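You operate a simulated robot arm through the tools that you are given. There is no shell and no other tool. Be economical: measure what you need, move in short steps, check, and stop when the job is done.

Carry out the task below with a simulated two-armed robot. There is one attempt and no reset: what you move stays moved.

TASK
Fit the orange ring on the pink card's pin and the purple ring on pin 3.
Fine: lift the yellow bar first and lower it after. Where these are worked on the way, their far stop is far enough and under half their travel is too little: yellow bar.

The check looks at the end state, three seconds after you hand in, the way a careful person would. Anything else that was tipped, shoved, dropped, spilled or broken makes it a failure.

THE ROBOT
Two 7-joint arms with fingered hands on one trunk that stands fixed in place. Base frame: the origin is at the foot of the trunk, x ahead of it, y to its left, z up. Lengths are in m, angles in degrees, forces in N, time in s.
The left shoulder is at [0.023, 0.214, 1.269], the right one opposite. With the tool pointing down near the work surface each hand reaches from about 0.12 to 0.6 m from the base axis, measured 20 degrees to its own side. Payload 3.3 kg a hand.
The tool frame of a hand sits at the grasp point between the pads (the TCP): z along the fingers, y along the line on which they close. The tips reach 0.026 m beyond it. Largest opening 0.132 m; the body of the gripper starts 0.073 m behind the TCP. The gripper is a hand of 2 fingers: y runs from the thumb to the fingers, the wrist lies at [0, 0, -0.224] in the tool frame, and closing takes about 1.5 s.
Orientation is told as [roll, pitch, yaw] about the base's x, y, z axes, in that order, counted from this pose: with the fingers straight down and closing along the base's y, the tool's x points along the base's -x, its y along +y and its z along -z.

THE INTERFACE
- The arms move only by the tool apply_moves. It takes "left_moves", "right_moves" or both (then of equal length, played together; a hand with none holds still); each is a list of rows, each a list of 3 entries, a list of its own where there are three numbers: the shift along the base's x, y, z in m, then the turn, a rotation vector about the base's x, y, z in degrees, then the finger opening in m, from 0 to 0.132. In form: [[[x, y, z], [rx, ry, rz], claw], ...]. A call has 1 to 20 rows; each row is the pose to reach, as a shift and turn from the pose commanded when the call began. A row lasts 0.2 s, in which the tool goes at most 0.05 m and 8.6 degrees; a call with a longer step from one row to the next is refused whole, and so is a gripper value outside its range. Where a pose cannot be reached the arm comes as near as it can. A force on the tool above 40 N (or 10 N above the force at the start of the call, whichever is more), or a blocked arm, ends the call early, and 0.2 s more pass. The fingers move at their own pace (about 0.153 m/s each) and stop on an object; they squeeze with about 25 N. The grip force told is the motor's: it shows also when the fingers shut on nothing. Time passes only in rows, and 0.2 s behind the last, so rows that repeat a pose let the fingers close. It gives the time, the measured TCP pose, the force on the tool (base axes), the opening and the grip force at its end, in the units of the frame above (readings bear some noise), with the torque about the TCP (base axes, N m) and any sound that the robot's microphone picked up, and new pictures: "views" is both (left out), scene, wrist or none (wrist: the cameras of the hands that moved).
- Cameras (640 x 400 px; columns grow to the right, rows downward): "scene" is now at [0.0978, 0.025, 1.4513]; the picture's right is [0.40, -0.92, 0.00], its down [-0.55, -0.24, -0.80] and it looks along [0.73, 0.32, -0.60] (base axes); focal length 268 px, centre (320, 200). "left" rides on the left gripper at [-0.065, -0.003, -0.099] in its tool frame; the picture's right is [0.04, -1.00, 0.00], its down [0.83, 0.03, -0.55] and it looks along [0.55, 0.02, 0.83] (tool axes); focal length 261 px, centre (320, 200). "right" rides on the right gripper at [0.066, -0.003, -0.099] in its tool frame; the picture's right is [0.04, 1.00, 0.00], its down [-0.83, 0.03, -0.55] and it looks along [-0.55, 0.02, 0.83] (tool axes); focal length 261 px, centre (320, 200). There is no depth. A picture from a camera that has moved, and an enlarged one, comes with that camera's place and axes in the base frame and with its lens. The place of the scene camera against the robot may be out by one fixed shift of up to 0.025 m in any direction.
- move_column(by): slides the trunk up (or, below 0, down) by that many m; the arms and the scene camera ride with it, the base frame stays. It gives what a move gives, with no picture.
- hand_shape(shape, hand): the hand has 2 fingers and takes this shape, open, in about a second: jaw (thumb against the fingers, like two jaws); tri (thumb and two fingers); tip (a fingertip pinch); poke (one finger out to press); point (the index stretched); flat (the hand flat); cup (the hand cupped); fist (a fist). The gripper value then closes the fingers along that shape, each until it touches; the sizes above hold for jaw. It gives what a move gives, with no picture.
- aim_head(pan, tilt): turns the head with the scene camera to pan (to the left, within 86 degrees either way) and tilt (down, from -29 to 69), counted from straight ahead of the robot. It gives what a move gives, and a new picture of the scene camera.
- enlarge(camera, box): a new picture of the part [left, top, right, bottom] of that camera's present view, enlarged. It takes no simulated time.
- job_done(): hands the job in; it is judged then, once.

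Go step by step. Nothing tells you positions but the pictures and the camera data: compare them with the known pose of the tool, close in by small moves and look again before you grip or let go. The budget is 120 turns and 200 pictures, counting those below and the enlarged ones. Unless the task says otherwise, let go and move clear before handing in, and close with one line.

The tools are called after "Emit:" as a command line: name --argument value ..., lists and objects as JSON in quotes. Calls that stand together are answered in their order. apply_moves: Moves the arms, as the interface text tells. Its arguments: {"type":"object","properties":{"left_moves":{"type":"array"},"right_moves":{"type":"array"},"views":{"type":"string","enum":["both","scene","wrist","none"]}},"required":[]} The other tools are called the same way: move_column (by) slides the trunk up or down; hand_shape (shape, hand) gives the hand a shape; aim_head (pan, tilt) turns the head that bears the scene camera; enlarge (camera, box) takes an enlarged picture of a part of a camera's view; job_done () hands the job in.

At the start:

```text
t: 0.0
left_tcp_pos: [0.3908, 0.4087, 1.1575]
left_orientation: [0.0, 0.1, 0.0]
left_ft_force: [-0.3, 0.5, -0.1]
left_wrist_torque: [0.01, -0.01, -0.01]
left_opening: 0.1317
left_finger_force: 0.1
left_shape: jaw
right_tcp_pos: [0.3448, 0.0121, 1.2874]
right_orientation: [-0.1, 0.0, 0.0]
right_ft_force: [-0.8, 0.5, -0.2]
right_wrist_torque: [-0.01, 0.02, -0.02]
right_opening: 0.1321
right_finger_force: 0.1
right_shape: jaw
trunk travel left (down, up): [-0.55, 0.211]
head pan, tilt: [23.6, 36.8]
```

scene: 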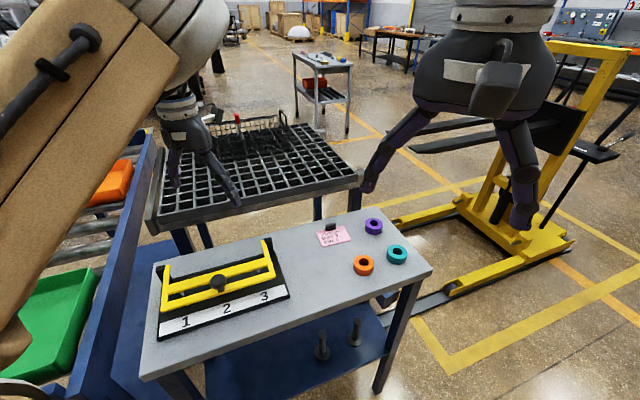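
right: 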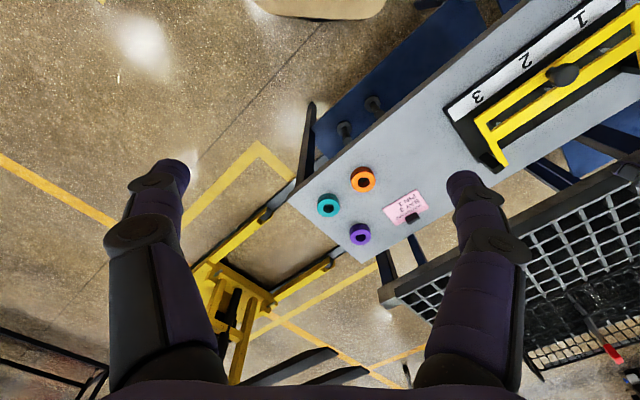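
left: 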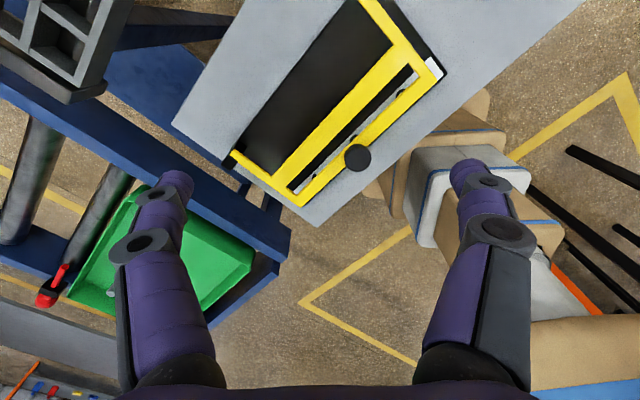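

I see a small table with a yellow barred fixture (pins 1-3 behind or under it), a pink card and three rings. I'll look closer first.

Emit:
enlarge --camera "scene" --box '[140, 220, 300, 350]'

Emit:
enlarge --camera "scene" --box '[300, 200, 440, 290]'

Emit:
enlarge --camera "left" --box '[200, 0, 460, 220]'

Emit:
enlarge --camera "right" --box '[290, 140, 450, 260]'

```text
3.08 times, centred on (220, 285) of scene
camera zoom: at [0.0978, 0.025, 1.4513], right [0.4, -0.92, 0.0], down [-0.55, -0.24, -0.8], along [0.73, 0.32, -0.6], focal length 825 px, centre (628, -62)
```

zoom: 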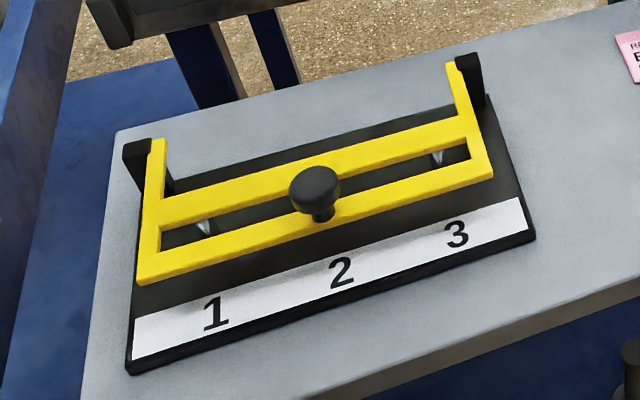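

```text
4.44 times, centred on (370, 245) of scene
camera zoom: at [0.0978, 0.025, 1.4513], right [0.4, -0.92, 0.0], down [-0.55, -0.24, -0.8], along [0.73, 0.32, -0.6], focal length 1192 px, centre (98, 0)
```

zoom: 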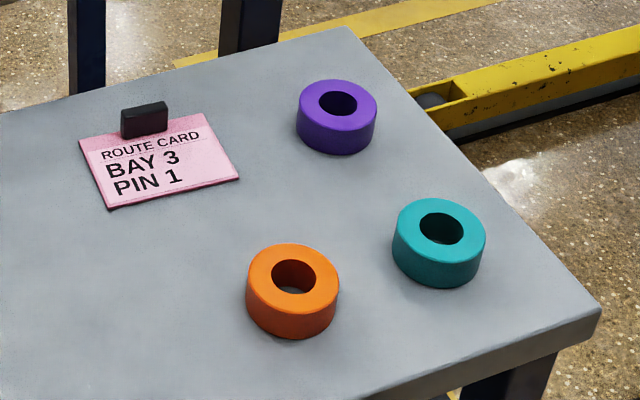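

```text
1.82 times, centred on (330, 110) of left
camera zoom: at [0.4567, 0.4059, 1.2568], right [-0.04, -1.0, 0.0], down [-0.83, 0.03, 0.55], along [-0.55, 0.02, -0.83], focal length 474 px, centre (302, 364)
```

zoom: 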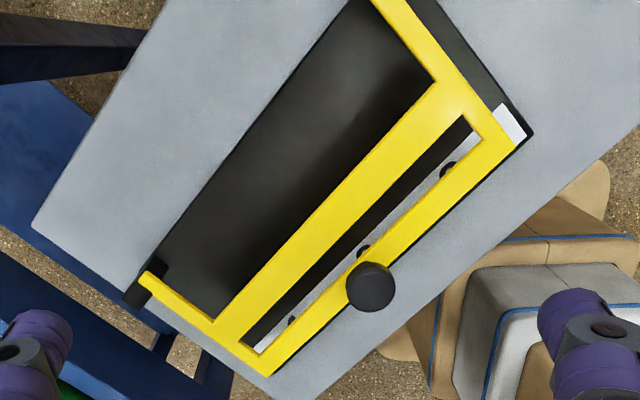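

```text
3.33 times, centred on (370, 200) of right
camera zoom: at [0.2791, 0.0095, 1.3871], right [-0.04, 1.0, 0.0], down [0.83, 0.03, 0.55], along [0.55, 0.02, -0.83], focal length 869 px, centre (153, 200)
```

zoom: 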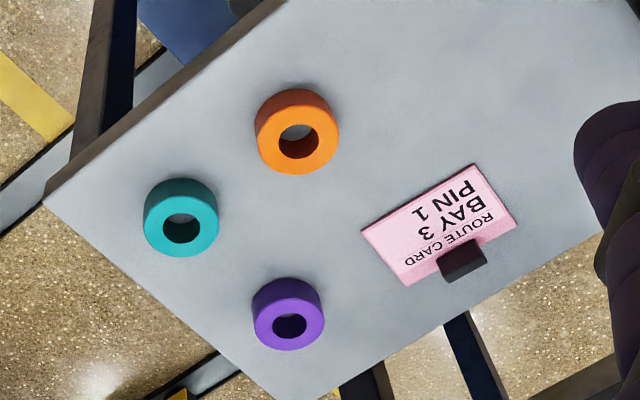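

The card reads "PIN 1", so orange goes on pin 1 and purple on pin 3. The bar seems hinged on its far side. I'll shift both hands to triangulate.

Emit:
apply_moves --left_moves '[[[0.03, 0, 0.01], [0, 0, 0], 0.132], [[0.06, 0, 0.02], [0, 0, 0], 0.132], [[0.09, 0, 0.03], [0, 0, 0], 0.132], [[0.12, 0, 0.04], [0, 0, 0], 0.132]]' --right_moves '[[[0.0, 0.0, -0.03], [0, 0, 0], 0.132], [[0.0, 0.0, -0.06], [0, 0, 0], 0.132], [[0.0, 0.0, -0.09], [0, 0, 0], 0.132], [[0.03, 0.03, -0.12], [0, 0, 0], 0.132]]'

```text
refused: row 4 steps farther than a row can; nothing moved
```

Emit:
apply_moves --left_moves '[[[0.03, 0, 0.01], [0, 0, 0], 0.132], [[0.06, 0, 0.02], [0, 0, 0], 0.132], [[0.09, 0, 0.03], [0, 0, 0], 0.132], [[0.12, 0, 0.04], [0, 0, 0], 0.132]]' --right_moves '[[[0.01, 0.01, -0.03], [0, 0, 0], 0.132], [[0.02, 0.02, -0.06], [0, 0, 0], 0.132], [[0.03, 0.03, -0.09], [0, 0, 0], 0.132], [[0.04, 0.04, -0.12], [0, 0, 0], 0.132]]'

```text
t: 1.2
left_tcp_pos: [0.4804, 0.4094, 1.1867]
left_orientation: [0.1, 0.0, 0.0]
left_ft_force: [-0.1, -0.8, 0.0]
left_wrist_torque: [0.0, -0.01, -0.01]
left_opening: 0.132
left_finger_force: 0.0
left_shape: jaw
left hand out of reach, approached as far as the arm can: row 4
right_tcp_pos: [0.389, 0.0195, 1.2141]
right_orientation: [3.7, -1.4, -2.3]
right_ft_force: [0.2, -0.1, -0.3]
right_wrist_torque: [0.0, 0.06, 0.01]
right_opening: 0.1319
right_finger_force: 0.0
right_shape: jaw
right hand out of reach, approached as far as the arm can: row 3, 4
trunk travel left (down, up): [-0.55, 0.211]
head pan, tilt: [23.6, 36.8]
stopped in row 4 (right hand): the arm was blocked; the commanded pose is now the measured one
camera scene: at [0.0978, 0.0253, 1.4513], right [0.4, -0.92, 0.0], down [-0.55, -0.24, -0.8], along [0.73, 0.32, -0.6], focal length 268 px, centre (320, 200)
camera right: at [0.3203, 0.0134, 1.3121], right [0.0, 1.0, 0.06], down [0.82, -0.03, 0.57], along [0.58, 0.05, -0.82], focal length 261 px, centre (320, 200)
camera left: at [0.5468, 0.4073, 1.2864], right [-0.04, -1.0, 0.0], down [-0.83, 0.03, 0.55], along [-0.55, 0.02, -0.83], focal length 261 px, centre (320, 200)
```

scene: 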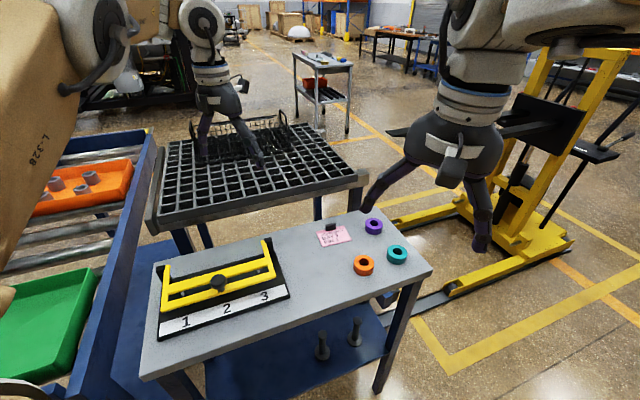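
right: 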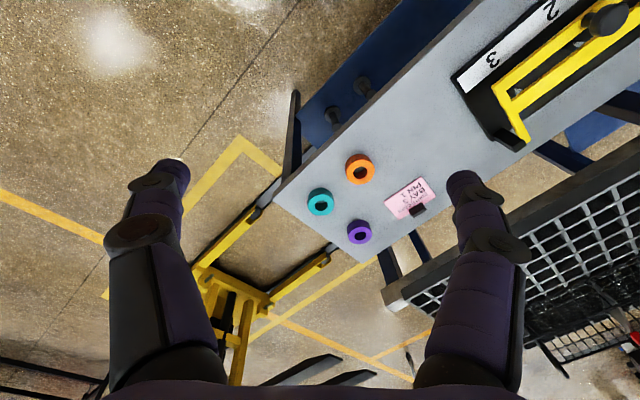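
left: 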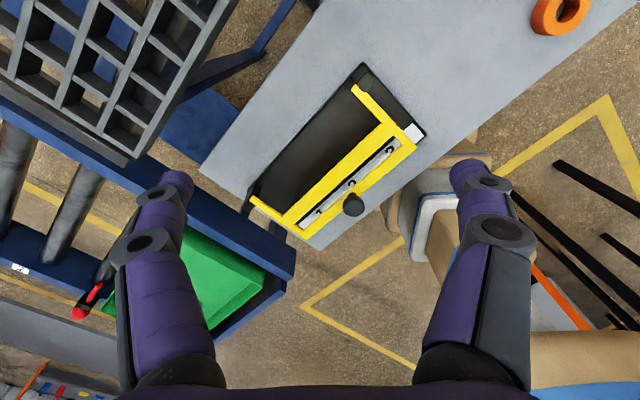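

Both arms hit their reach limits up here, so lowering the trunk may help later. I'll enlarge the new views to triangulate.

Emit:
enlarge --camera "left" --box '[220, 50, 460, 250]'

Emit:
enlarge --camera "right" --box '[280, 130, 450, 250]'

```text
2.00 times, centred on (340, 150) of left
camera zoom: at [0.5468, 0.4073, 1.2864], right [-0.04, -1.0, 0.0], down [-0.83, 0.03, 0.55], along [-0.55, 0.02, -0.83], focal length 521 px, centre (280, 300)
```

zoom: 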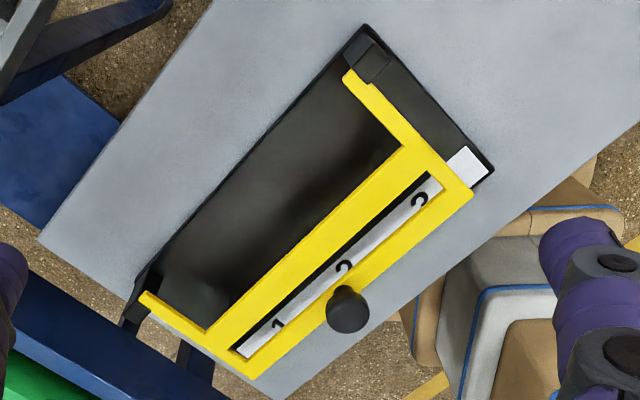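

```text
3.33 times, centred on (365, 190) of right
camera zoom: at [0.3203, 0.0134, 1.3121], right [0.0, 1.0, 0.06], down [0.82, -0.03, 0.57], along [0.58, 0.05, -0.82], focal length 869 px, centre (170, 233)
```

zoom: 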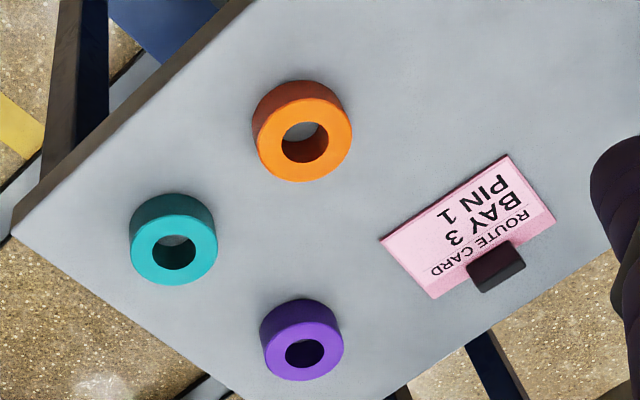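

Triangulated so far: knob ≈ (0.329, 0.366, 0.973), hinge line along (0.73, -0.69) through (0.326, 0.523, 0.94), table z ≈ 0.88. I'll bring the left hand above the knob, closing along the hinge axis, and move the right hand aside.

Emit:
apply_moves --left_moves '[[[-0.02, 0, 0], [0, 0, 6.6], 0.132], [[-0.045, -0.005, 0], [0, 0, 13.2], 0.11], [[-0.07, -0.01, 0], [0, 0, 19.8], 0.09], [[-0.095, -0.02, 0], [0, 0, 26.4], 0.08], [[-0.12, -0.03, 0], [0, 0, 33], 0.08], [[-0.14, -0.04, 0], [0, 0, 40], 0.08], [[-0.152, -0.043, -0.03], [0, 0, 46.6], 0.08], [[-0.152, -0.043, -0.07], [0, 0, 46.6], 0.08], [[-0.152, -0.043, -0.1], [0, 0, 46.6], 0.08], [[-0.152, -0.043, -0.1], [0, 0, 46.6], 0.08]]' --right_moves '[[[-0.02, -0.03, 0.02], [0, 0, 0], 0.132], [[-0.04, -0.06, 0.04], [0, 0, 0], 0.132], [[-0.06, -0.09, 0.04], [0, 0, 0], 0.132], [[-0.08, -0.12, 0.04], [0, 0, 0], 0.132], [[-0.1, -0.15, 0.04], [0, 0, 0], 0.132], [[-0.12, -0.18, 0.04], [0, 0, 0], 0.132], [[-0.13, -0.21, 0.04], [0, 0, 0], 0.132], [[-0.13, -0.24, 0.04], [0, 0, 0], 0.132], [[-0.13, -0.24, 0.04], [0, 0, 0], 0.132], [[-0.13, -0.24, 0.04], [0, 0, 0], 0.132]]'

```text
t: 3.4
left_tcp_pos: [0.3258, 0.3726, 1.0886]
left_orientation: [-2.1, 1.1, 49.2]
left_ft_force: [0.1, -0.2, 0.1]
left_wrist_torque: [0.03, -0.04, 0.02]
left_opening: 0.0804
left_finger_force: 0.0
left_shape: jaw
right_tcp_pos: [0.2564, -0.2201, 1.2502]
right_orientation: [3.3, -1.3, -1.9]
right_ft_force: [0.2, -0.2, -0.4]
right_wrist_torque: [0.03, -0.01, 0.04]
right_opening: 0.1321
right_finger_force: 0.0
right_shape: jaw
trunk travel left (down, up): [-0.55, 0.211]
head pan, tilt: [23.6, 36.8]
camera scene: at [0.097, 0.0238, 1.4514], right [0.4, -0.92, 0.0], down [-0.55, -0.24, -0.8], along [0.73, 0.32, -0.6], focal length 268 px, centre (320, 200)
camera right: at [0.1874, -0.2269, 1.3476], right [-0.01, 1.0, 0.06], down [0.82, -0.03, 0.57], along [0.57, 0.05, -0.82], focal length 261 px, centre (320, 200)
camera left: at [0.3706, 0.4238, 1.1854], right [0.73, -0.68, 0.04], down [-0.58, -0.59, 0.57], along [-0.37, -0.43, -0.82], focal length 261 px, centre (320, 200)
```

scene: 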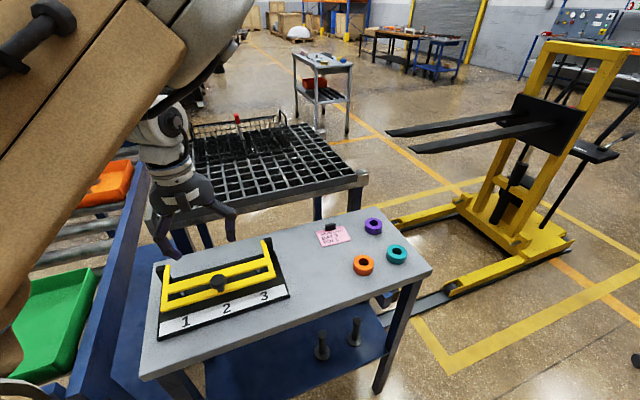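
right: 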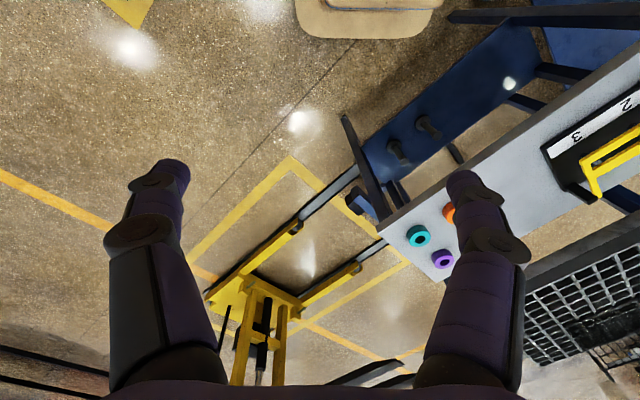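
left: 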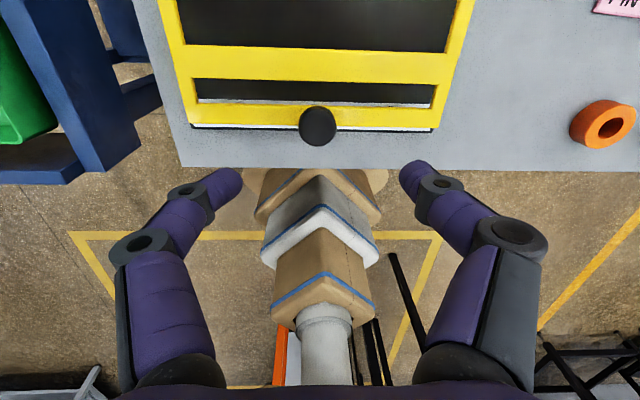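

The knob sits nearly under the hand at (0.325, 0.368). I'll descend, pausing above it.

Emit:
apply_moves --left_moves '[[[0, -0.002, -0.03], [0, 0, 0], 0.08], [[0, -0.004, -0.06], [0, 0, 0], 0.08], [[0, -0.004, -0.08], [0, 0, 0], 0.08], [[0, -0.004, -0.095], [0, 0, 0], 0.08], [[0, -0.004, -0.095], [0, 0, 0], 0.08]]'

```text
t: 4.6
left_tcp_pos: [0.3266, 0.3676, 0.993]
left_orientation: [-0.6, 0.4, 48.2]
left_ft_force: [0.0, -0.3, 1.1]
left_wrist_torque: [0.01, 0.0, 0.0]
left_opening: 0.0803
left_finger_force: 0.1
left_shape: jaw
right_tcp_pos: [0.2569, -0.22, 1.251]
right_orientation: [3.3, -1.2, -1.8]
right_ft_force: [-0.8, 0.5, -0.6]
right_wrist_torque: [-0.02, 0.0, 0.0]
right_opening: 0.1322
right_finger_force: 0.1
right_shape: jaw
trunk travel left (down, up): [-0.55, 0.211]
head pan, tilt: [23.6, 36.8]
camera scene: at [0.0976, 0.0248, 1.4513], right [0.4, -0.92, 0.0], down [-0.55, -0.24, -0.8], along [0.73, 0.32, -0.6], focal length 268 px, centre (320, 200)
camera left: at [0.3737, 0.4157, 1.0909], right [0.72, -0.7, 0.01], down [-0.58, -0.59, 0.56], along [-0.38, -0.41, -0.83], focal length 261 px, centre (320, 200)
```

scene: 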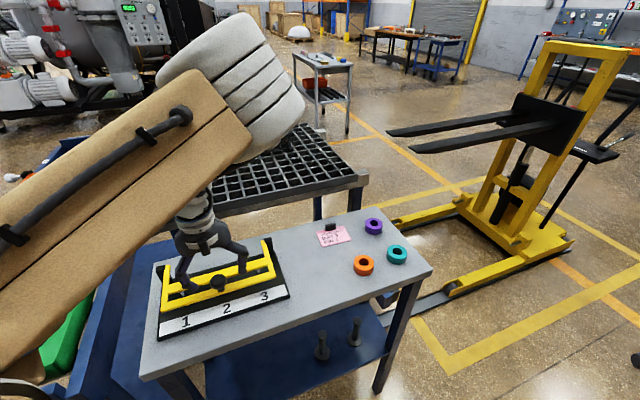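
left: 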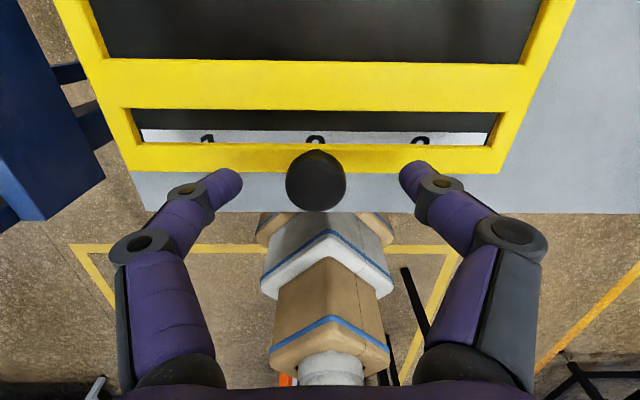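

The knob is centred between the fingers, so I'm closing on it.

Emit:
apply_moves --left_moves '[[[0, 0, -0.006], [0, 0, 0], 0.06], [[0, 0, -0.006], [0, 0, 0], 0.04], [[0, 0, -0.006], [0, 0, 0], 0.02], [[0, 0, -0.006], [0, 0, 0], 0.01], [[0, 0, -0.006], [0, 0, 0], 0.0], [[0, 0, -0.006], [0, 0, 0], 0.0]]' --views "wrist"

```text
t: 6.0
left_tcp_pos: [0.3259, 0.3682, 0.9851]
left_orientation: [-0.2, 0.4, 47.9]
left_ft_force: [7.4, 2.8, 7.2]
left_wrist_torque: [0.02, -0.1, -0.06]
left_opening: 0.0246
left_finger_force: 24.9
left_shape: jaw
right_tcp_pos: [0.2571, -0.2186, 1.2504]
right_orientation: [3.2, -1.3, -1.9]
right_ft_force: [1.0, 0.3, 0.5]
right_wrist_torque: [-0.02, -0.04, -0.02]
right_opening: 0.1317
right_finger_force: 0.0
right_shape: jaw
trunk travel left (down, up): [-0.55, 0.211]
head pan, tilt: [23.6, 36.8]
camera left: at [0.3736, 0.4156, 1.0834], right [0.72, -0.7, 0.0], down [-0.58, -0.59, 0.56], along [-0.39, -0.4, -0.83], focal length 261 px, centre (320, 200)
```

left: 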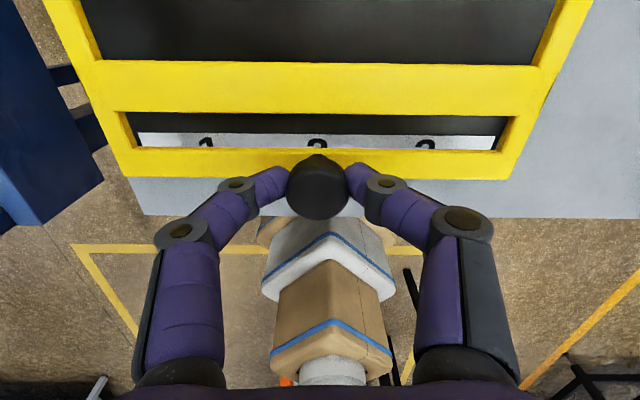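

The knob is gripped at a 0.025 m opening. I'll lift along the hinge arc to about 40° and check.

Emit:
apply_moves --left_moves '[[[0.002, 0.0025, 0.009], [0, 0, 0], 0.0], [[0.0051, 0.0054, 0.0189], [0, 0, 0], 0.0], [[0.0085, 0.009, 0.028], [0, 0, 0], 0.0], [[0.0124, 0.0131, 0.0363], [0, 0, 0], 0.0], [[0.017, 0.018, 0.044], [0, 0, 0], 0.0], [[0.0217, 0.0229, 0.0516], [0, 0, 0], 0.0], [[0.027, 0.0285, 0.058], [0, 0, 0], 0.0], [[0.0326, 0.0344, 0.0643], [0, 0, 0], 0.0]]'

```text
t: 7.8
left_tcp_pos: [0.3613, 0.3986, 1.0492]
left_orientation: [0.2, 0.1, 46.5]
left_ft_force: [-3.4, 8.7, -12.9]
left_wrist_torque: [0.06, 0.27, 0.05]
left_opening: 0.0228
left_finger_force: 25.6
left_shape: jaw
right_tcp_pos: [0.2577, -0.2183, 1.2504]
right_orientation: [3.1, -1.3, -1.8]
right_ft_force: [-0.1, -0.8, -0.3]
right_wrist_torque: [0.0, 0.01, -0.02]
right_opening: 0.1321
right_finger_force: 0.1
right_shape: jaw
trunk travel left (down, up): [-0.55, 0.211]
head pan, tilt: [23.6, 36.8]
camera scene: at [0.0982, 0.0273, 1.4511], right [0.4, -0.92, 0.0], down [-0.55, -0.24, -0.8], along [0.73, 0.32, -0.6], focal length 268 px, centre (320, 200)
camera left: at [0.4088, 0.4442, 1.148], right [0.7, -0.72, 0.0], down [-0.6, -0.58, 0.55], along [-0.4, -0.39, -0.83], focal length 261 px, centre (320, 200)
```

scene: 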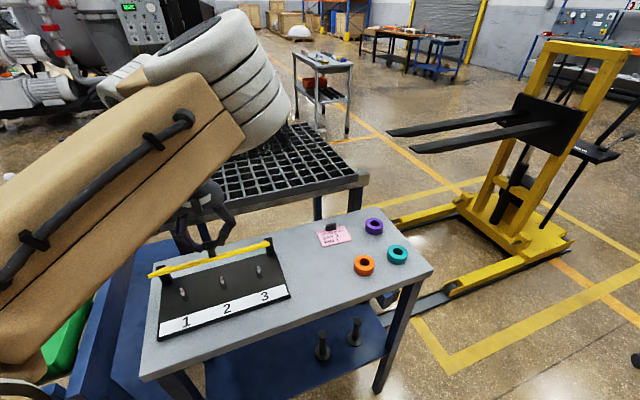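
left: 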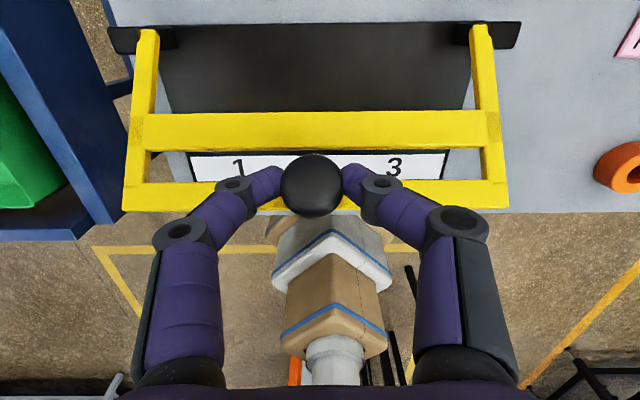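

The bar is lifting well and the pins are now visible. Continuing the arc to about 80°.

Emit:
apply_moves --left_moves '[[[0.006, 0.0064, 0.0053], [0, 0, 0], 0.0], [[0.0122, 0.0129, 0.0097], [0, 0, 0], 0.0], [[0.0189, 0.0199, 0.0133], [0, 0, 0], 0.0], [[0.0255, 0.0269, 0.0162], [0, 0, 0], 0.0], [[0.0325, 0.0343, 0.0182], [0, 0, 0], 0.0], [[0.0394, 0.0416, 0.0193], [0, 0, 0], 0.0], [[0.0464, 0.049, 0.0195], [0, 0, 0], 0.0], [[0.0534, 0.0563, 0.0188], [0, 0, 0], 0.0]]'

```text
t: 9.6
left_tcp_pos: [0.4135, 0.4536, 1.0677]
left_orientation: [0.0, 0.2, 46.6]
left_ft_force: [-3.3, -4.4, -24.4]
left_wrist_torque: [-0.26, 0.16, 0.05]
left_opening: 0.0216
left_finger_force: 24.5
left_shape: jaw
right_tcp_pos: [0.2589, -0.2187, 1.2513]
right_orientation: [3.1, -1.1, -1.9]
right_ft_force: [0.8, -0.6, -0.4]
right_wrist_torque: [0.04, 0.04, -0.01]
right_opening: 0.1318
right_finger_force: 0.0
right_shape: jaw
trunk travel left (down, up): [-0.55, 0.211]
head pan, tilt: [23.6, 36.8]
camera scene: at [0.0991, 0.0261, 1.4511], right [0.4, -0.92, 0.0], down [-0.55, -0.24, -0.8], along [0.73, 0.32, -0.6], focal length 268 px, centre (320, 200)
camera left: at [0.4623, 0.4998, 1.1664], right [0.7, -0.72, 0.0], down [-0.59, -0.58, 0.56], along [-0.4, -0.39, -0.83], focal length 261 px, centre (320, 200)
```

scene: 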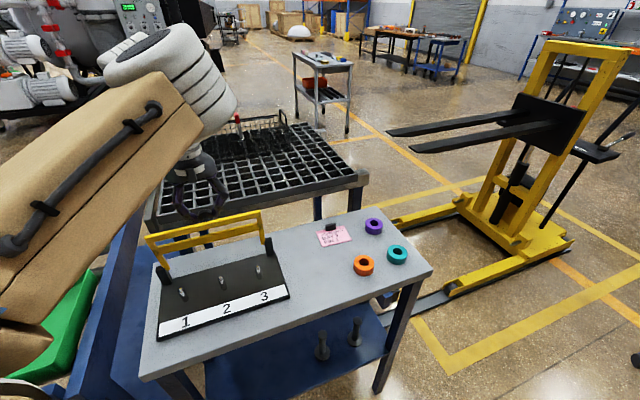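
left: 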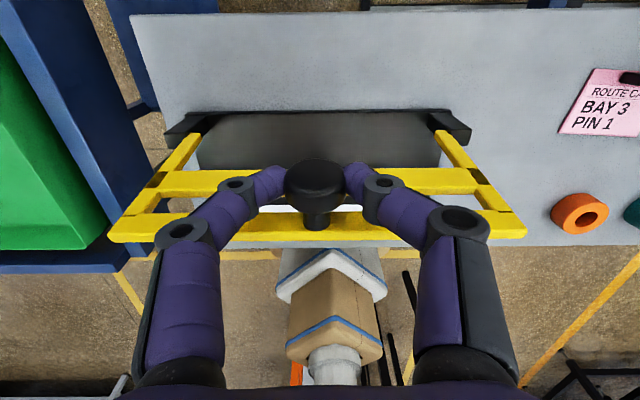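

The bar is near vertical. I'll ease down slightly to relieve the force and continue toward the far stop.

Emit:
apply_moves --left_moves '[[[0.003, 0.0032, -0.004], [0, 0, 0], 0.0], [[0.008, 0.0085, -0.007], [0, 0, 0], 0.0], [[0.015, 0.0158, -0.01], [0, 0, 0], 0.0], [[0.021, 0.022, -0.013], [0, 0, 0], 0.0], [[0.027, 0.0285, -0.017], [0, 0, 0], 0.0]]'

```text
t: 10.8
left_tcp_pos: [0.4384, 0.4767, 1.0532]
left_orientation: [0.1, 0.1, 46.6]
left_ft_force: [-14.9, -17.2, 5.0]
left_wrist_torque: [-0.36, 0.39, 0.04]
left_opening: 0.0228
left_finger_force: 25.0
left_shape: jaw
right_tcp_pos: [0.2543, -0.2224, 1.2503]
right_orientation: [3.3, -1.4, -2.0]
right_ft_force: [0.6, 0.2, -0.3]
right_wrist_torque: [0.0, 0.01, -0.03]
right_opening: 0.132
right_finger_force: 0.1
right_shape: jaw
trunk travel left (down, up): [-0.55, 0.211]
head pan, tilt: [23.6, 36.8]
camera scene: at [0.0944, 0.0215, 1.4517], right [0.4, -0.92, 0.0], down [-0.55, -0.24, -0.8], along [0.73, 0.32, -0.6], focal length 268 px, centre (320, 200)
camera left: at [0.4856, 0.5232, 1.1532], right [0.7, -0.72, 0.0], down [-0.6, -0.58, 0.55], along [-0.4, -0.39, -0.83], focal length 261 px, centre (320, 200)
```

scene: 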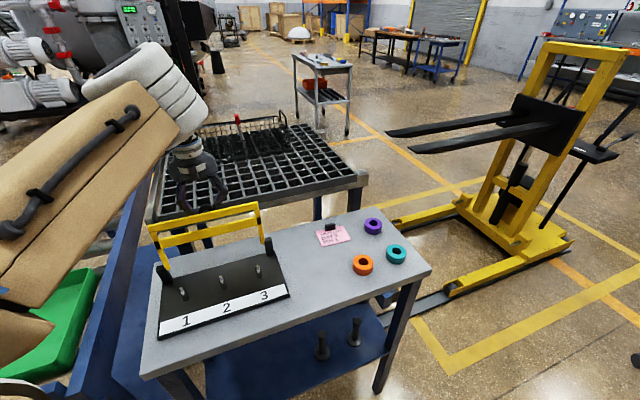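
left: 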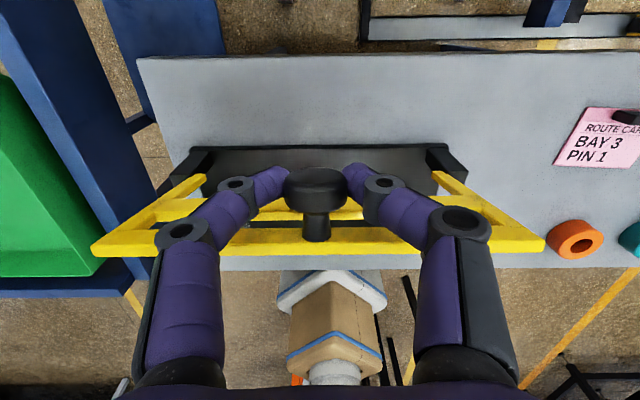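

I'm now feeling resistance, possibly the far stop. A small further push will tell.

Emit:
apply_moves --left_moves '[[[0.003, 0.0032, -0.002], [0, 0, 0], 0.0], [[0.005, 0.0052, -0.003], [0, 0, 0], 0.0]]' --views "none"

```text
t: 11.4
left_tcp_pos: [0.441, 0.4803, 1.0517]
left_orientation: [-0.1, 0.3, 46.4]
left_ft_force: [-27.6, -27.5, 0.3]
left_wrist_torque: [-0.49, 0.47, 0.07]
left_opening: 0.0229
left_finger_force: 24.7
left_shape: jaw
right_tcp_pos: [0.2532, -0.2234, 1.2503]
right_orientation: [3.3, -1.5, -2.1]
right_ft_force: [-0.5, -0.1, -0.2]
right_wrist_torque: [-0.01, 0.0, -0.02]
right_opening: 0.132
right_finger_force: 0.1
right_shape: jaw
trunk travel left (down, up): [-0.55, 0.211]
head pan, tilt: [23.6, 36.8]
```

That is the far stop. I'll ease the load off and open the fingers to see if the bar stays.

Emit:
apply_moves --left_moves '[[[-0.004, -0.0042, 0.002], [0, 0, 0], 0.0], [[-0.006, -0.0062, 0.002], [0, 0, 0], 0.0], [[-0.006, -0.0062, 0.002], [0, 0, 0], 0.03], [[-0.006, -0.0062, 0.002], [0, 0, 0], 0.05], [[-0.006, -0.0062, 0.002], [0, 0, 0], 0.07], [[-0.006, -0.0062, 0.002], [0, 0, 0], 0.08]]'

```text
t: 12.8
left_tcp_pos: [0.4421, 0.4803, 1.0522]
left_orientation: [0.0, 0.0, 46.7]
left_ft_force: [-0.1, 0.2, 0.1]
left_wrist_torque: [-0.01, 0.03, 0.01]
left_opening: 0.0794
left_finger_force: 0.1
left_shape: jaw
right_tcp_pos: [0.2564, -0.2199, 1.2499]
right_orientation: [3.1, -1.3, -1.9]
right_ft_force: [0.2, 0.4, -0.1]
right_wrist_torque: [0.02, 0.0, 0.03]
right_opening: 0.1319
right_finger_force: 0.1
right_shape: jaw
trunk travel left (down, up): [-0.55, 0.211]
head pan, tilt: [23.6, 36.8]
camera scene: at [0.098, 0.0251, 1.4513], right [0.4, -0.92, 0.0], down [-0.55, -0.24, -0.8], along [0.73, 0.32, -0.6], focal length 268 px, centre (320, 200)
camera left: at [0.4889, 0.5263, 1.1512], right [0.7, -0.72, 0.0], down [-0.6, -0.58, 0.55], along [-0.4, -0.39, -0.83], focal length 261 px, centre (320, 200)
```

scene: 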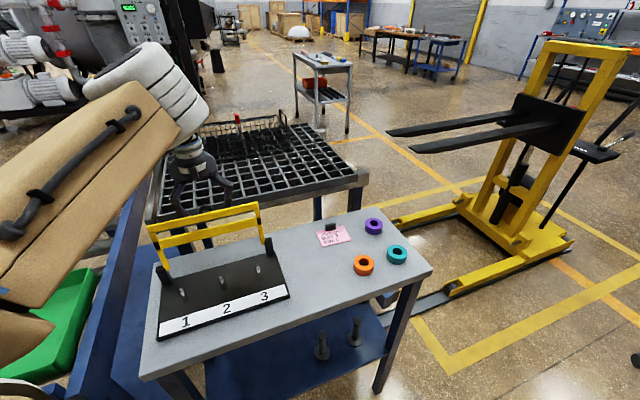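
left: 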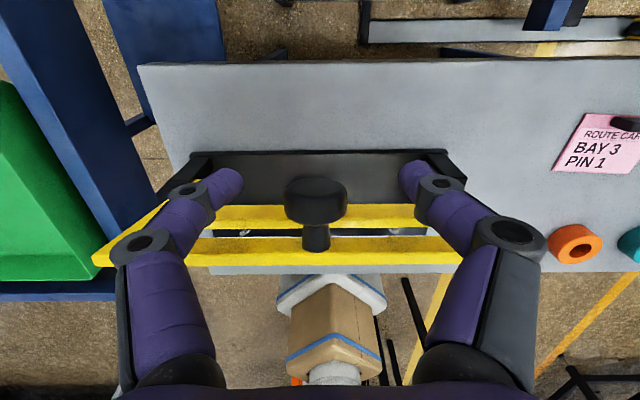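

The bar stays up. I'll raise the hand clear and enlarge the scene on the pins and rings.

Emit:
apply_moves --left_moves '[[[0, 0, 0.03], [0, 0, 0], 0.08], [[0, 0, 0.06], [0, 0, 0], 0.08], [[0, 0, 0.09], [0, 0, 0], 0.08], [[0, 0, 0.12], [0, 0, 0], 0.08], [[0, 0, 0.12], [0, 0, 0], 0.08]]' --views "wrist"

Emit:
enlarge --camera "scene" --box '[140, 195, 300, 345]'

```text
t: 14.0
left_tcp_pos: [0.4403, 0.4798, 1.1715]
left_orientation: [0.0, 0.1, 46.7]
left_ft_force: [-0.6, 0.4, 0.1]
left_wrist_torque: [-0.01, 0.01, 0.0]
left_opening: 0.0794
left_finger_force: 0.1
left_shape: jaw
right_tcp_pos: [0.2573, -0.2197, 1.2488]
right_orientation: [3.2, -1.3, -1.9]
right_ft_force: [-0.5, -0.6, -0.6]
right_wrist_torque: [-0.02, -0.02, 0.0]
right_opening: 0.132
right_finger_force: 0.2
right_shape: jaw
trunk travel left (down, up): [-0.55, 0.211]
head pan, tilt: [23.6, 36.8]
camera left: at [0.4875, 0.5268, 1.2719], right [0.7, -0.72, 0.0], down [-0.6, -0.58, 0.55], along [-0.4, -0.39, -0.83], focal length 261 px, centre (320, 200)
```

left: 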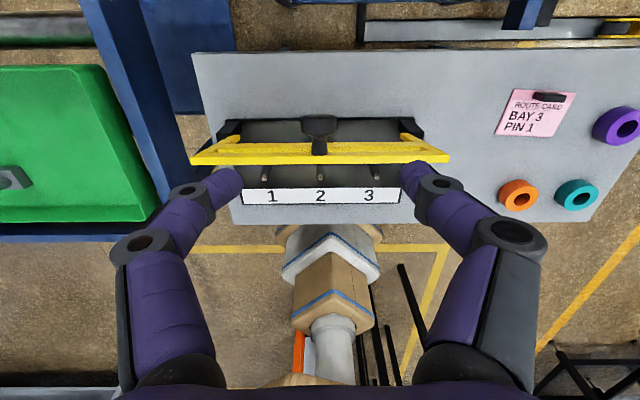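

```text
2.67 times, centred on (220, 270) of scene
camera zoom: at [0.0981, 0.0248, 1.4512], right [0.4, -0.92, 0.0], down [-0.55, -0.24, -0.8], along [0.73, 0.32, -0.6], focal length 715 px, centre (587, 13)
```

zoom: 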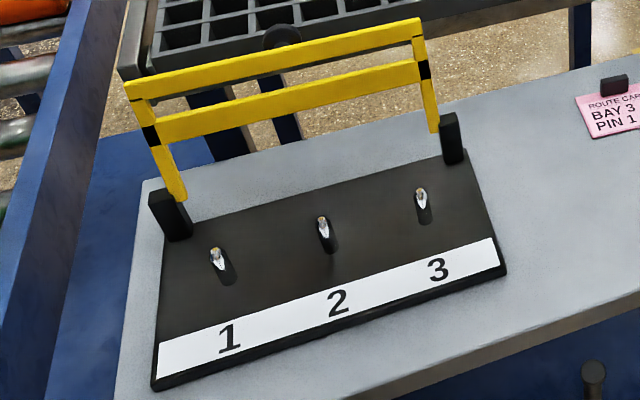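

Emit:
enlarge --camera "left" --box '[220, 100, 440, 230]'

Emit:
enlarge --camera "left" --box '[460, 70, 640, 230]'

```text
2.91 times, centred on (330, 165) of left
camera zoom: at [0.4875, 0.5268, 1.2719], right [0.7, -0.72, 0.0], down [-0.6, -0.58, 0.55], along [-0.4, -0.39, -0.83], focal length 758 px, centre (291, 302)
```

zoom: 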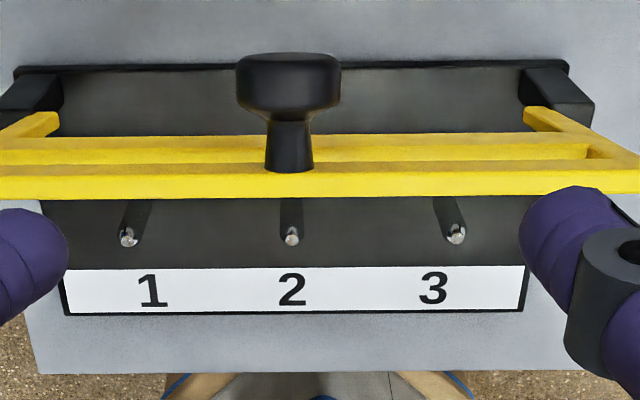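

```text
2.50 times, centred on (550, 150) of left
camera zoom: at [0.4875, 0.5268, 1.2719], right [0.7, -0.72, 0.0], down [-0.6, -0.58, 0.55], along [-0.4, -0.39, -0.83], focal length 652 px, centre (-255, 325)
```

zoom: 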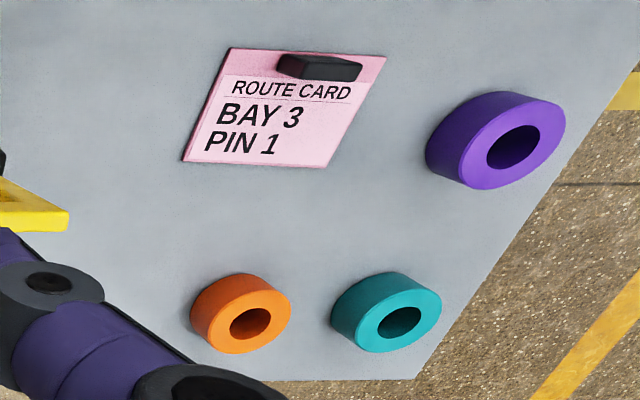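

Rings: orange ≈ (0.553, 0.110), purple ≈ (0.706, 0.124), teal ≈ (0.626, 0.041). Pins: 1 ≈ (0.298, 0.456), 3 ≈ (0.417, 0.338), tips z ≈ 0.937. I'll swing the left hand to yaw 0 toward the orange ring.

Emit:
apply_moves --left_moves '[[[0.0, -0.04, 0], [0, 0, -6.7], 0.08], [[0.0, -0.08, 0], [0, 0, -13.4], 0.08], [[0.0, -0.12, 0], [0, 0, -20], 0.08], [[0.0, -0.16, 0], [0, 0, -26.7], 0.08], [[0.0, -0.2, 0], [0, 0, -33.4], 0.08], [[0.0, -0.24, 0], [0, 0, -40], 0.08], [[0.0, -0.28, -0.01], [0, 0, -46.7], 0.08], [[0.0, -0.31, -0.04], [0, 0, -46.7], 0.08], [[0.0, -0.33, -0.07], [0, 0, -46.7], 0.08]]' --views "none"

Emit:
apply_moves --left_moves '[[[0.0, -0.01, 0], [0, -7.5, 0], 0.08], [[0.0, -0.02, 0], [0, -15, 0], 0.08], [[0.02, -0.03, 0], [0, -22.5, 0], 0.08], [[0.04, -0.035, 0], [0, -30, 0], 0.08], [[0.06, -0.035, -0.02], [0, -30, 0], 0.08], [[0.07, -0.035, -0.04], [0, -30, 0], 0.08], [[0.08, -0.035, -0.06], [0, -30, 0], 0.08], [[0.08, -0.035, -0.06], [0, -30, 0], 0.08]]'

```text
t: 16.0
left_tcp_pos: [0.4459, 0.2146, 1.1683]
left_orientation: [-2.3, -0.1, 2.2]
left_ft_force: [-0.2, 0.8, -0.5]
left_wrist_torque: [-0.01, -0.03, 0.0]
left_opening: 0.0795
left_finger_force: 0.0
left_shape: jaw
left hand out of reach, approached as far as the arm can: row 8, 9
right_tcp_pos: [0.2567, -0.2205, 1.2489]
right_orientation: [3.2, -1.2, -1.9]
right_ft_force: [0.7, 0.4, 0.0]
right_wrist_torque: [0.02, 0.03, 0.0]
right_opening: 0.132
right_finger_force: 0.0
right_shape: jaw
trunk travel left (down, up): [-0.55, 0.211]
head pan, tilt: [23.6, 36.8]
```

```text
t: 18.0
left_tcp_pos: [0.5908, 0.2667, 1.1145]
left_orientation: [-3.2, -30.0, 5.1]
left_ft_force: [0.2, 0.1, 0.6]
left_wrist_torque: [0.01, -0.02, 0.0]
left_opening: 0.0799
left_finger_force: 0.1
left_shape: jaw
left hand out of reach, approached as far as the arm can: row 1, 2, 3, 4, 5, 6, 7, 8
right_tcp_pos: [0.2571, -0.2198, 1.2491]
right_orientation: [3.3, -1.3, -1.9]
right_ft_force: [0.3, -0.5, -1.0]
right_wrist_torque: [-0.02, 0.02, -0.01]
right_opening: 0.132
right_finger_force: 0.0
right_shape: jaw
trunk travel left (down, up): [-0.55, 0.211]
head pan, tilt: [23.6, 36.8]
stopped in row 8 (left hand): the arm was blocked; the commanded pose is now the measured one
camera scene: at [0.098, 0.0253, 1.4513], right [0.4, -0.92, 0.0], down [-0.55, -0.24, -0.8], along [0.73, 0.32, -0.6], focal length 268 px, centre (320, 200)
camera left: at [0.5986, 0.2702, 1.2336], right [0.02, -1.0, 0.03], down [-1.0, -0.02, 0.06], along [-0.06, -0.03, -1.0], focal length 261 px, centre (320, 200)
```

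scene: 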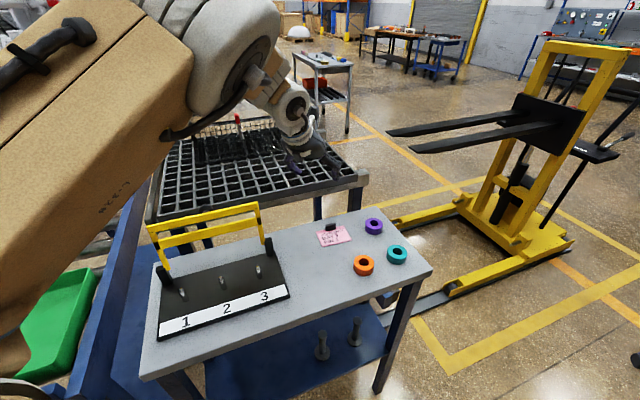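
left: 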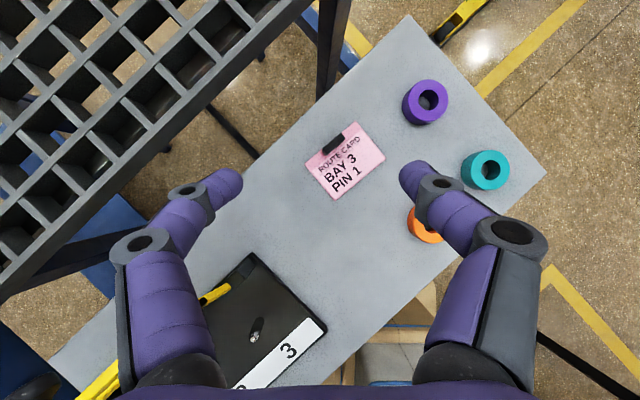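

The arm won't cross the midline while this high. I'll try the same pose lower, nearer the work surface.

Emit:
apply_moves --left_moves '[[[-0.01, -0.01, -0.035], [0, 0, 0], 0.08], [[-0.02, -0.03, -0.07], [0, 0, -1], 0.08], [[-0.03, -0.06, -0.1], [0, 0, -2], 0.08], [[-0.04, -0.09, -0.115], [1, 0, -3], 0.08], [[-0.05, -0.12, -0.115], [2, 0, -4], 0.08], [[-0.06, -0.15, -0.115], [3, 0, -5], 0.08], [[-0.06, -0.155, -0.115], [3, 0, -5], 0.08]]'

```text
t: 19.6
left_tcp_pos: [0.6154, 0.2294, 0.997]
left_orientation: [-0.2, -30.2, -0.2]
left_ft_force: [0.7, 0.0, 0.4]
left_wrist_torque: [-0.03, -0.01, 0.02]
left_opening: 0.0799
left_finger_force: 0.0
left_shape: jaw
left hand out of reach, approached as far as the arm can: row 2, 3, 4, 5, 6, 7
right_tcp_pos: [0.2555, -0.22, 1.2504]
right_orientation: [3.2, -1.3, -1.8]
right_ft_force: [0.4, 0.2, 0.0]
right_wrist_torque: [0.01, -0.02, -0.02]
right_opening: 0.132
right_finger_force: 0.0
right_shape: jaw
trunk travel left (down, up): [-0.55, 0.211]
head pan, tilt: [23.6, 36.8]
camera scene: at [0.0978, 0.0247, 1.4513], right [0.4, -0.92, 0.0], down [-0.55, -0.24, -0.8], along [0.73, 0.32, -0.6], focal length 268 px, centre (320, 200)
camera left: at [0.6231, 0.2267, 1.1161], right [-0.04, -1.0, -0.02], down [-1.0, 0.04, 0.06], along [-0.06, 0.02, -1.0], focal length 261 px, centre (320, 200)
```

scene: 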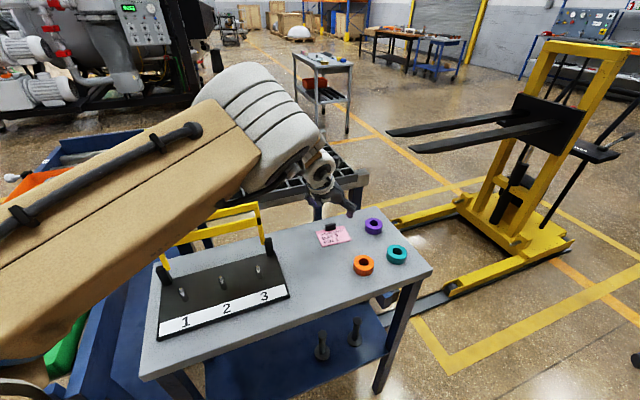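
left: 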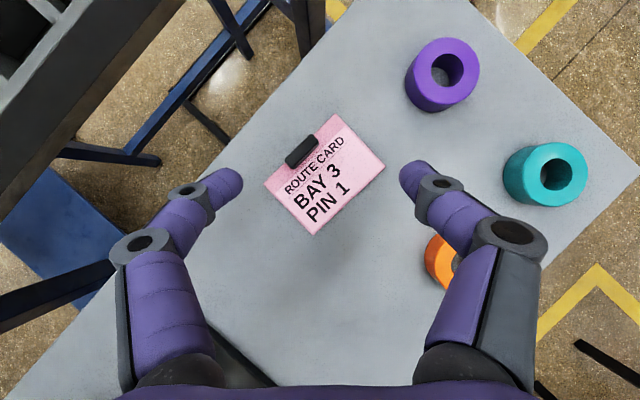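

The hand goes far enough forward but not to smaller y at yaw 0. I'll let the hand yaw to the right as it moves.

Emit:
apply_moves --left_moves '[[[-0.01, -0.01, 0.0], [0, 0, -6], 0.08], [[-0.02, -0.03, 0], [0, 0, -12], 0.08], [[-0.03, -0.05, 0], [0, 0, -18], 0.08], [[-0.04, -0.07, 0], [0, 0, -24], 0.08], [[-0.05, -0.08, 0], [0, 0, -30], 0.08], [[-0.06, -0.09, 0], [0, 0, -36], 0.08], [[-0.06, -0.09, 0], [0, 0, -36], 0.08]]'

```text
t: 21.2
left_tcp_pos: [0.5765, 0.1526, 1.002]
left_orientation: [-0.4, -30.6, -36.1]
left_ft_force: [-0.4, 0.4, 0.5]
left_wrist_torque: [0.0, 0.01, -0.02]
left_opening: 0.0797
left_finger_force: 0.0
left_shape: jaw
left hand out of reach, approached as far as the arm can: row 2, 3, 4, 5, 6, 7
right_tcp_pos: [0.2584, -0.2194, 1.2499]
right_orientation: [3.1, -1.4, -1.8]
right_ft_force: [-1.7, 0.6, 0.3]
right_wrist_torque: [-0.01, -0.02, 0.01]
right_opening: 0.1321
right_finger_force: 0.0
right_shape: jaw
trunk travel left (down, up): [-0.55, 0.211]
head pan, tilt: [23.6, 36.8]
camera scene: at [0.0979, 0.0247, 1.4513], right [0.4, -0.92, 0.0], down [-0.55, -0.24, -0.8], along [0.73, 0.32, -0.6], focal length 268 px, centre (320, 200)
camera left: at [0.5798, 0.1474, 1.1208], right [-0.62, -0.78, -0.01], down [-0.78, 0.62, 0.05], along [-0.03, 0.04, -1.0], focal length 261 px, centre (320, 200)
```

scene: 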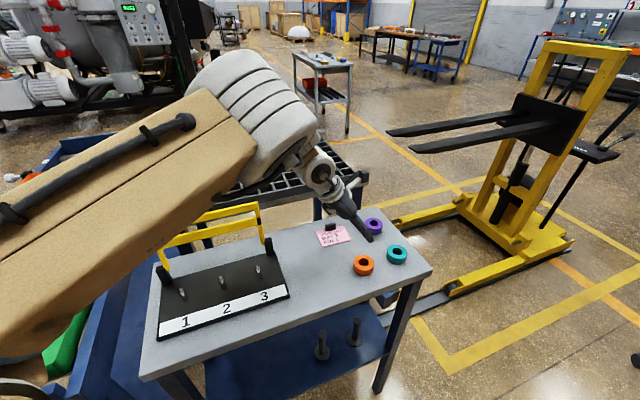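
left: 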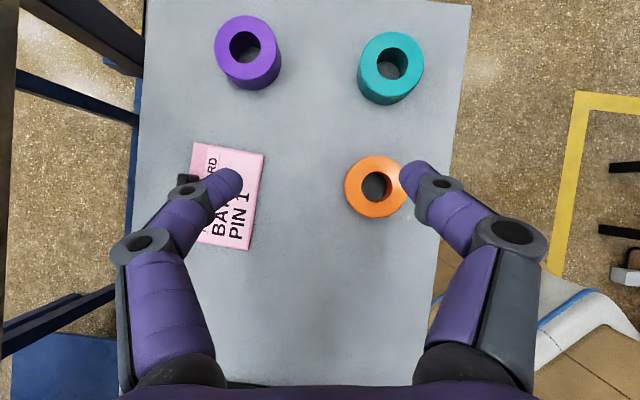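

Yawing helps: the left wrist seems bound to y ≳ 0.21, so I'll use a 45° tilt with fingers heading forward-right. Moving to hover by the orange ring.

Emit:
apply_moves --left_moves '[[[0.02, 0.03, 0], [-3.3, -3.8, -3], 0.08], [[0.04, 0.06, -0.01], [-6.6, -7.6, -6], 0.08], [[0.06, 0.08, -0.02], [-9.8, -11.4, -9], 0.08], [[0.072, 0.098, -0.03], [-9.8, -11.4, -9], 0.08], [[0.072, 0.098, -0.03], [-9.8, -11.4, -9], 0.08]]'

```text
t: 22.4
left_tcp_pos: [0.6507, 0.2445, 0.9763]
left_orientation: [3.0, -45.8, -47.2]
left_ft_force: [-0.1, -0.1, -0.4]
left_wrist_torque: [0.0, 0.01, 0.04]
left_opening: 0.0796
left_finger_force: 0.1
left_shape: jaw
left hand out of reach, approached as far as the arm can: row 4
right_tcp_pos: [0.2571, -0.2202, 1.2508]
right_orientation: [3.3, -1.3, -1.9]
right_ft_force: [-0.4, -0.1, 0.2]
right_wrist_torque: [0.02, -0.01, 0.0]
right_opening: 0.1317
right_finger_force: 0.0
right_shape: jaw
trunk travel left (down, up): [-0.55, 0.211]
head pan, tilt: [23.6, 36.8]
camera scene: at [0.0978, 0.0247, 1.4513], right [0.4, -0.92, 0.0], down [-0.55, -0.24, -0.8], along [0.73, 0.32, -0.6], focal length 268 px, centre (320, 200)
camera left: at [0.6286, 0.258, 1.0924], right [-0.73, -0.69, -0.07], down [-0.66, 0.72, -0.21], along [0.19, -0.11, -0.98], focal length 261 px, centre (320, 200)
```

scene: 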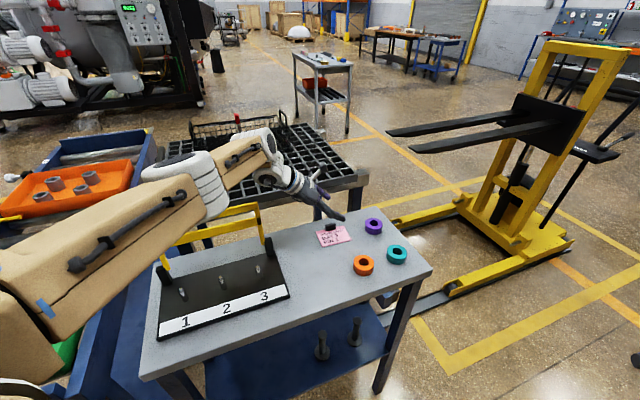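
left: 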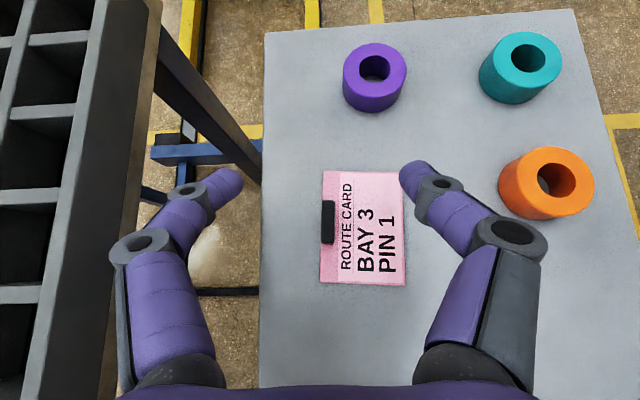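

Noted: an out-of-reach command is clipped to the measured pose. From here I'll move toward the orange hover point with the 45° tilt.

Emit:
apply_moves --left_moves '[[[-0.022, -0.025, 0], [-0.4, 0.4, 0.5], 0.08], [[-0.044, -0.05, 0], [-0.8, 0.8, 1], 0.08], [[-0.066, -0.075, 0], [-1.2, 1.2, 1.5], 0.08], [[-0.088, -0.1, 0], [-1.5, 1.5, 2], 0.08], [[-0.108, -0.125, 0], [-1.5, 1.5, 2], 0.08], [[-0.108, -0.125, 0], [-1.5, 1.5, 2], 0.08]]'

```text
t: 23.8
left_tcp_pos: [0.5405, 0.1289, 0.9673]
left_orientation: [-2.7, -45.1, -41.7]
left_ft_force: [0.0, 0.4, 0.5]
left_wrist_torque: [0.0, 0.02, -0.03]
left_opening: 0.0795
left_finger_force: 0.1
left_shape: jaw
right_tcp_pos: [0.257, -0.2205, 1.2494]
right_orientation: [3.2, -1.2, -2.0]
right_ft_force: [-0.6, 0.5, -0.8]
right_wrist_torque: [-0.01, 0.02, 0.01]
right_opening: 0.1319
right_finger_force: 0.0
right_shape: jaw
trunk travel left (down, up): [-0.55, 0.211]
head pan, tilt: [23.6, 36.8]
camera scene: at [0.0979, 0.0251, 1.4513], right [0.4, -0.92, 0.0], down [-0.55, -0.24, -0.8], along [0.73, 0.32, -0.6], focal length 268 px, centre (320, 200)
camera left: at [0.5254, 0.146, 1.083], right [-0.71, -0.7, 0.0], down [-0.69, 0.69, -0.2], along [0.14, -0.14, -0.98], focal length 261 px, centre (320, 200)
```

scene: 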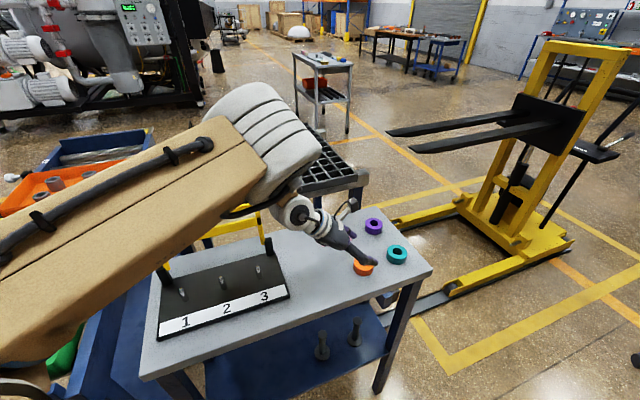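
left: 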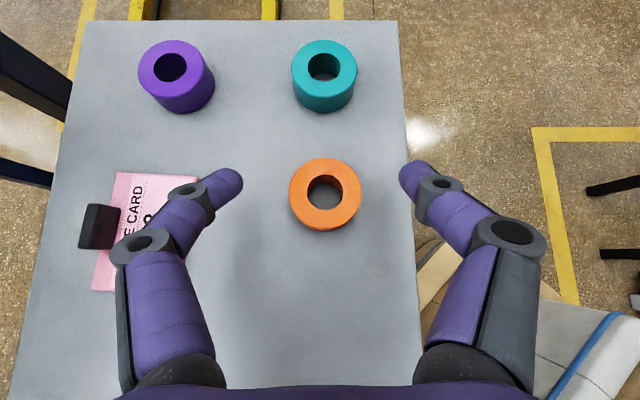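

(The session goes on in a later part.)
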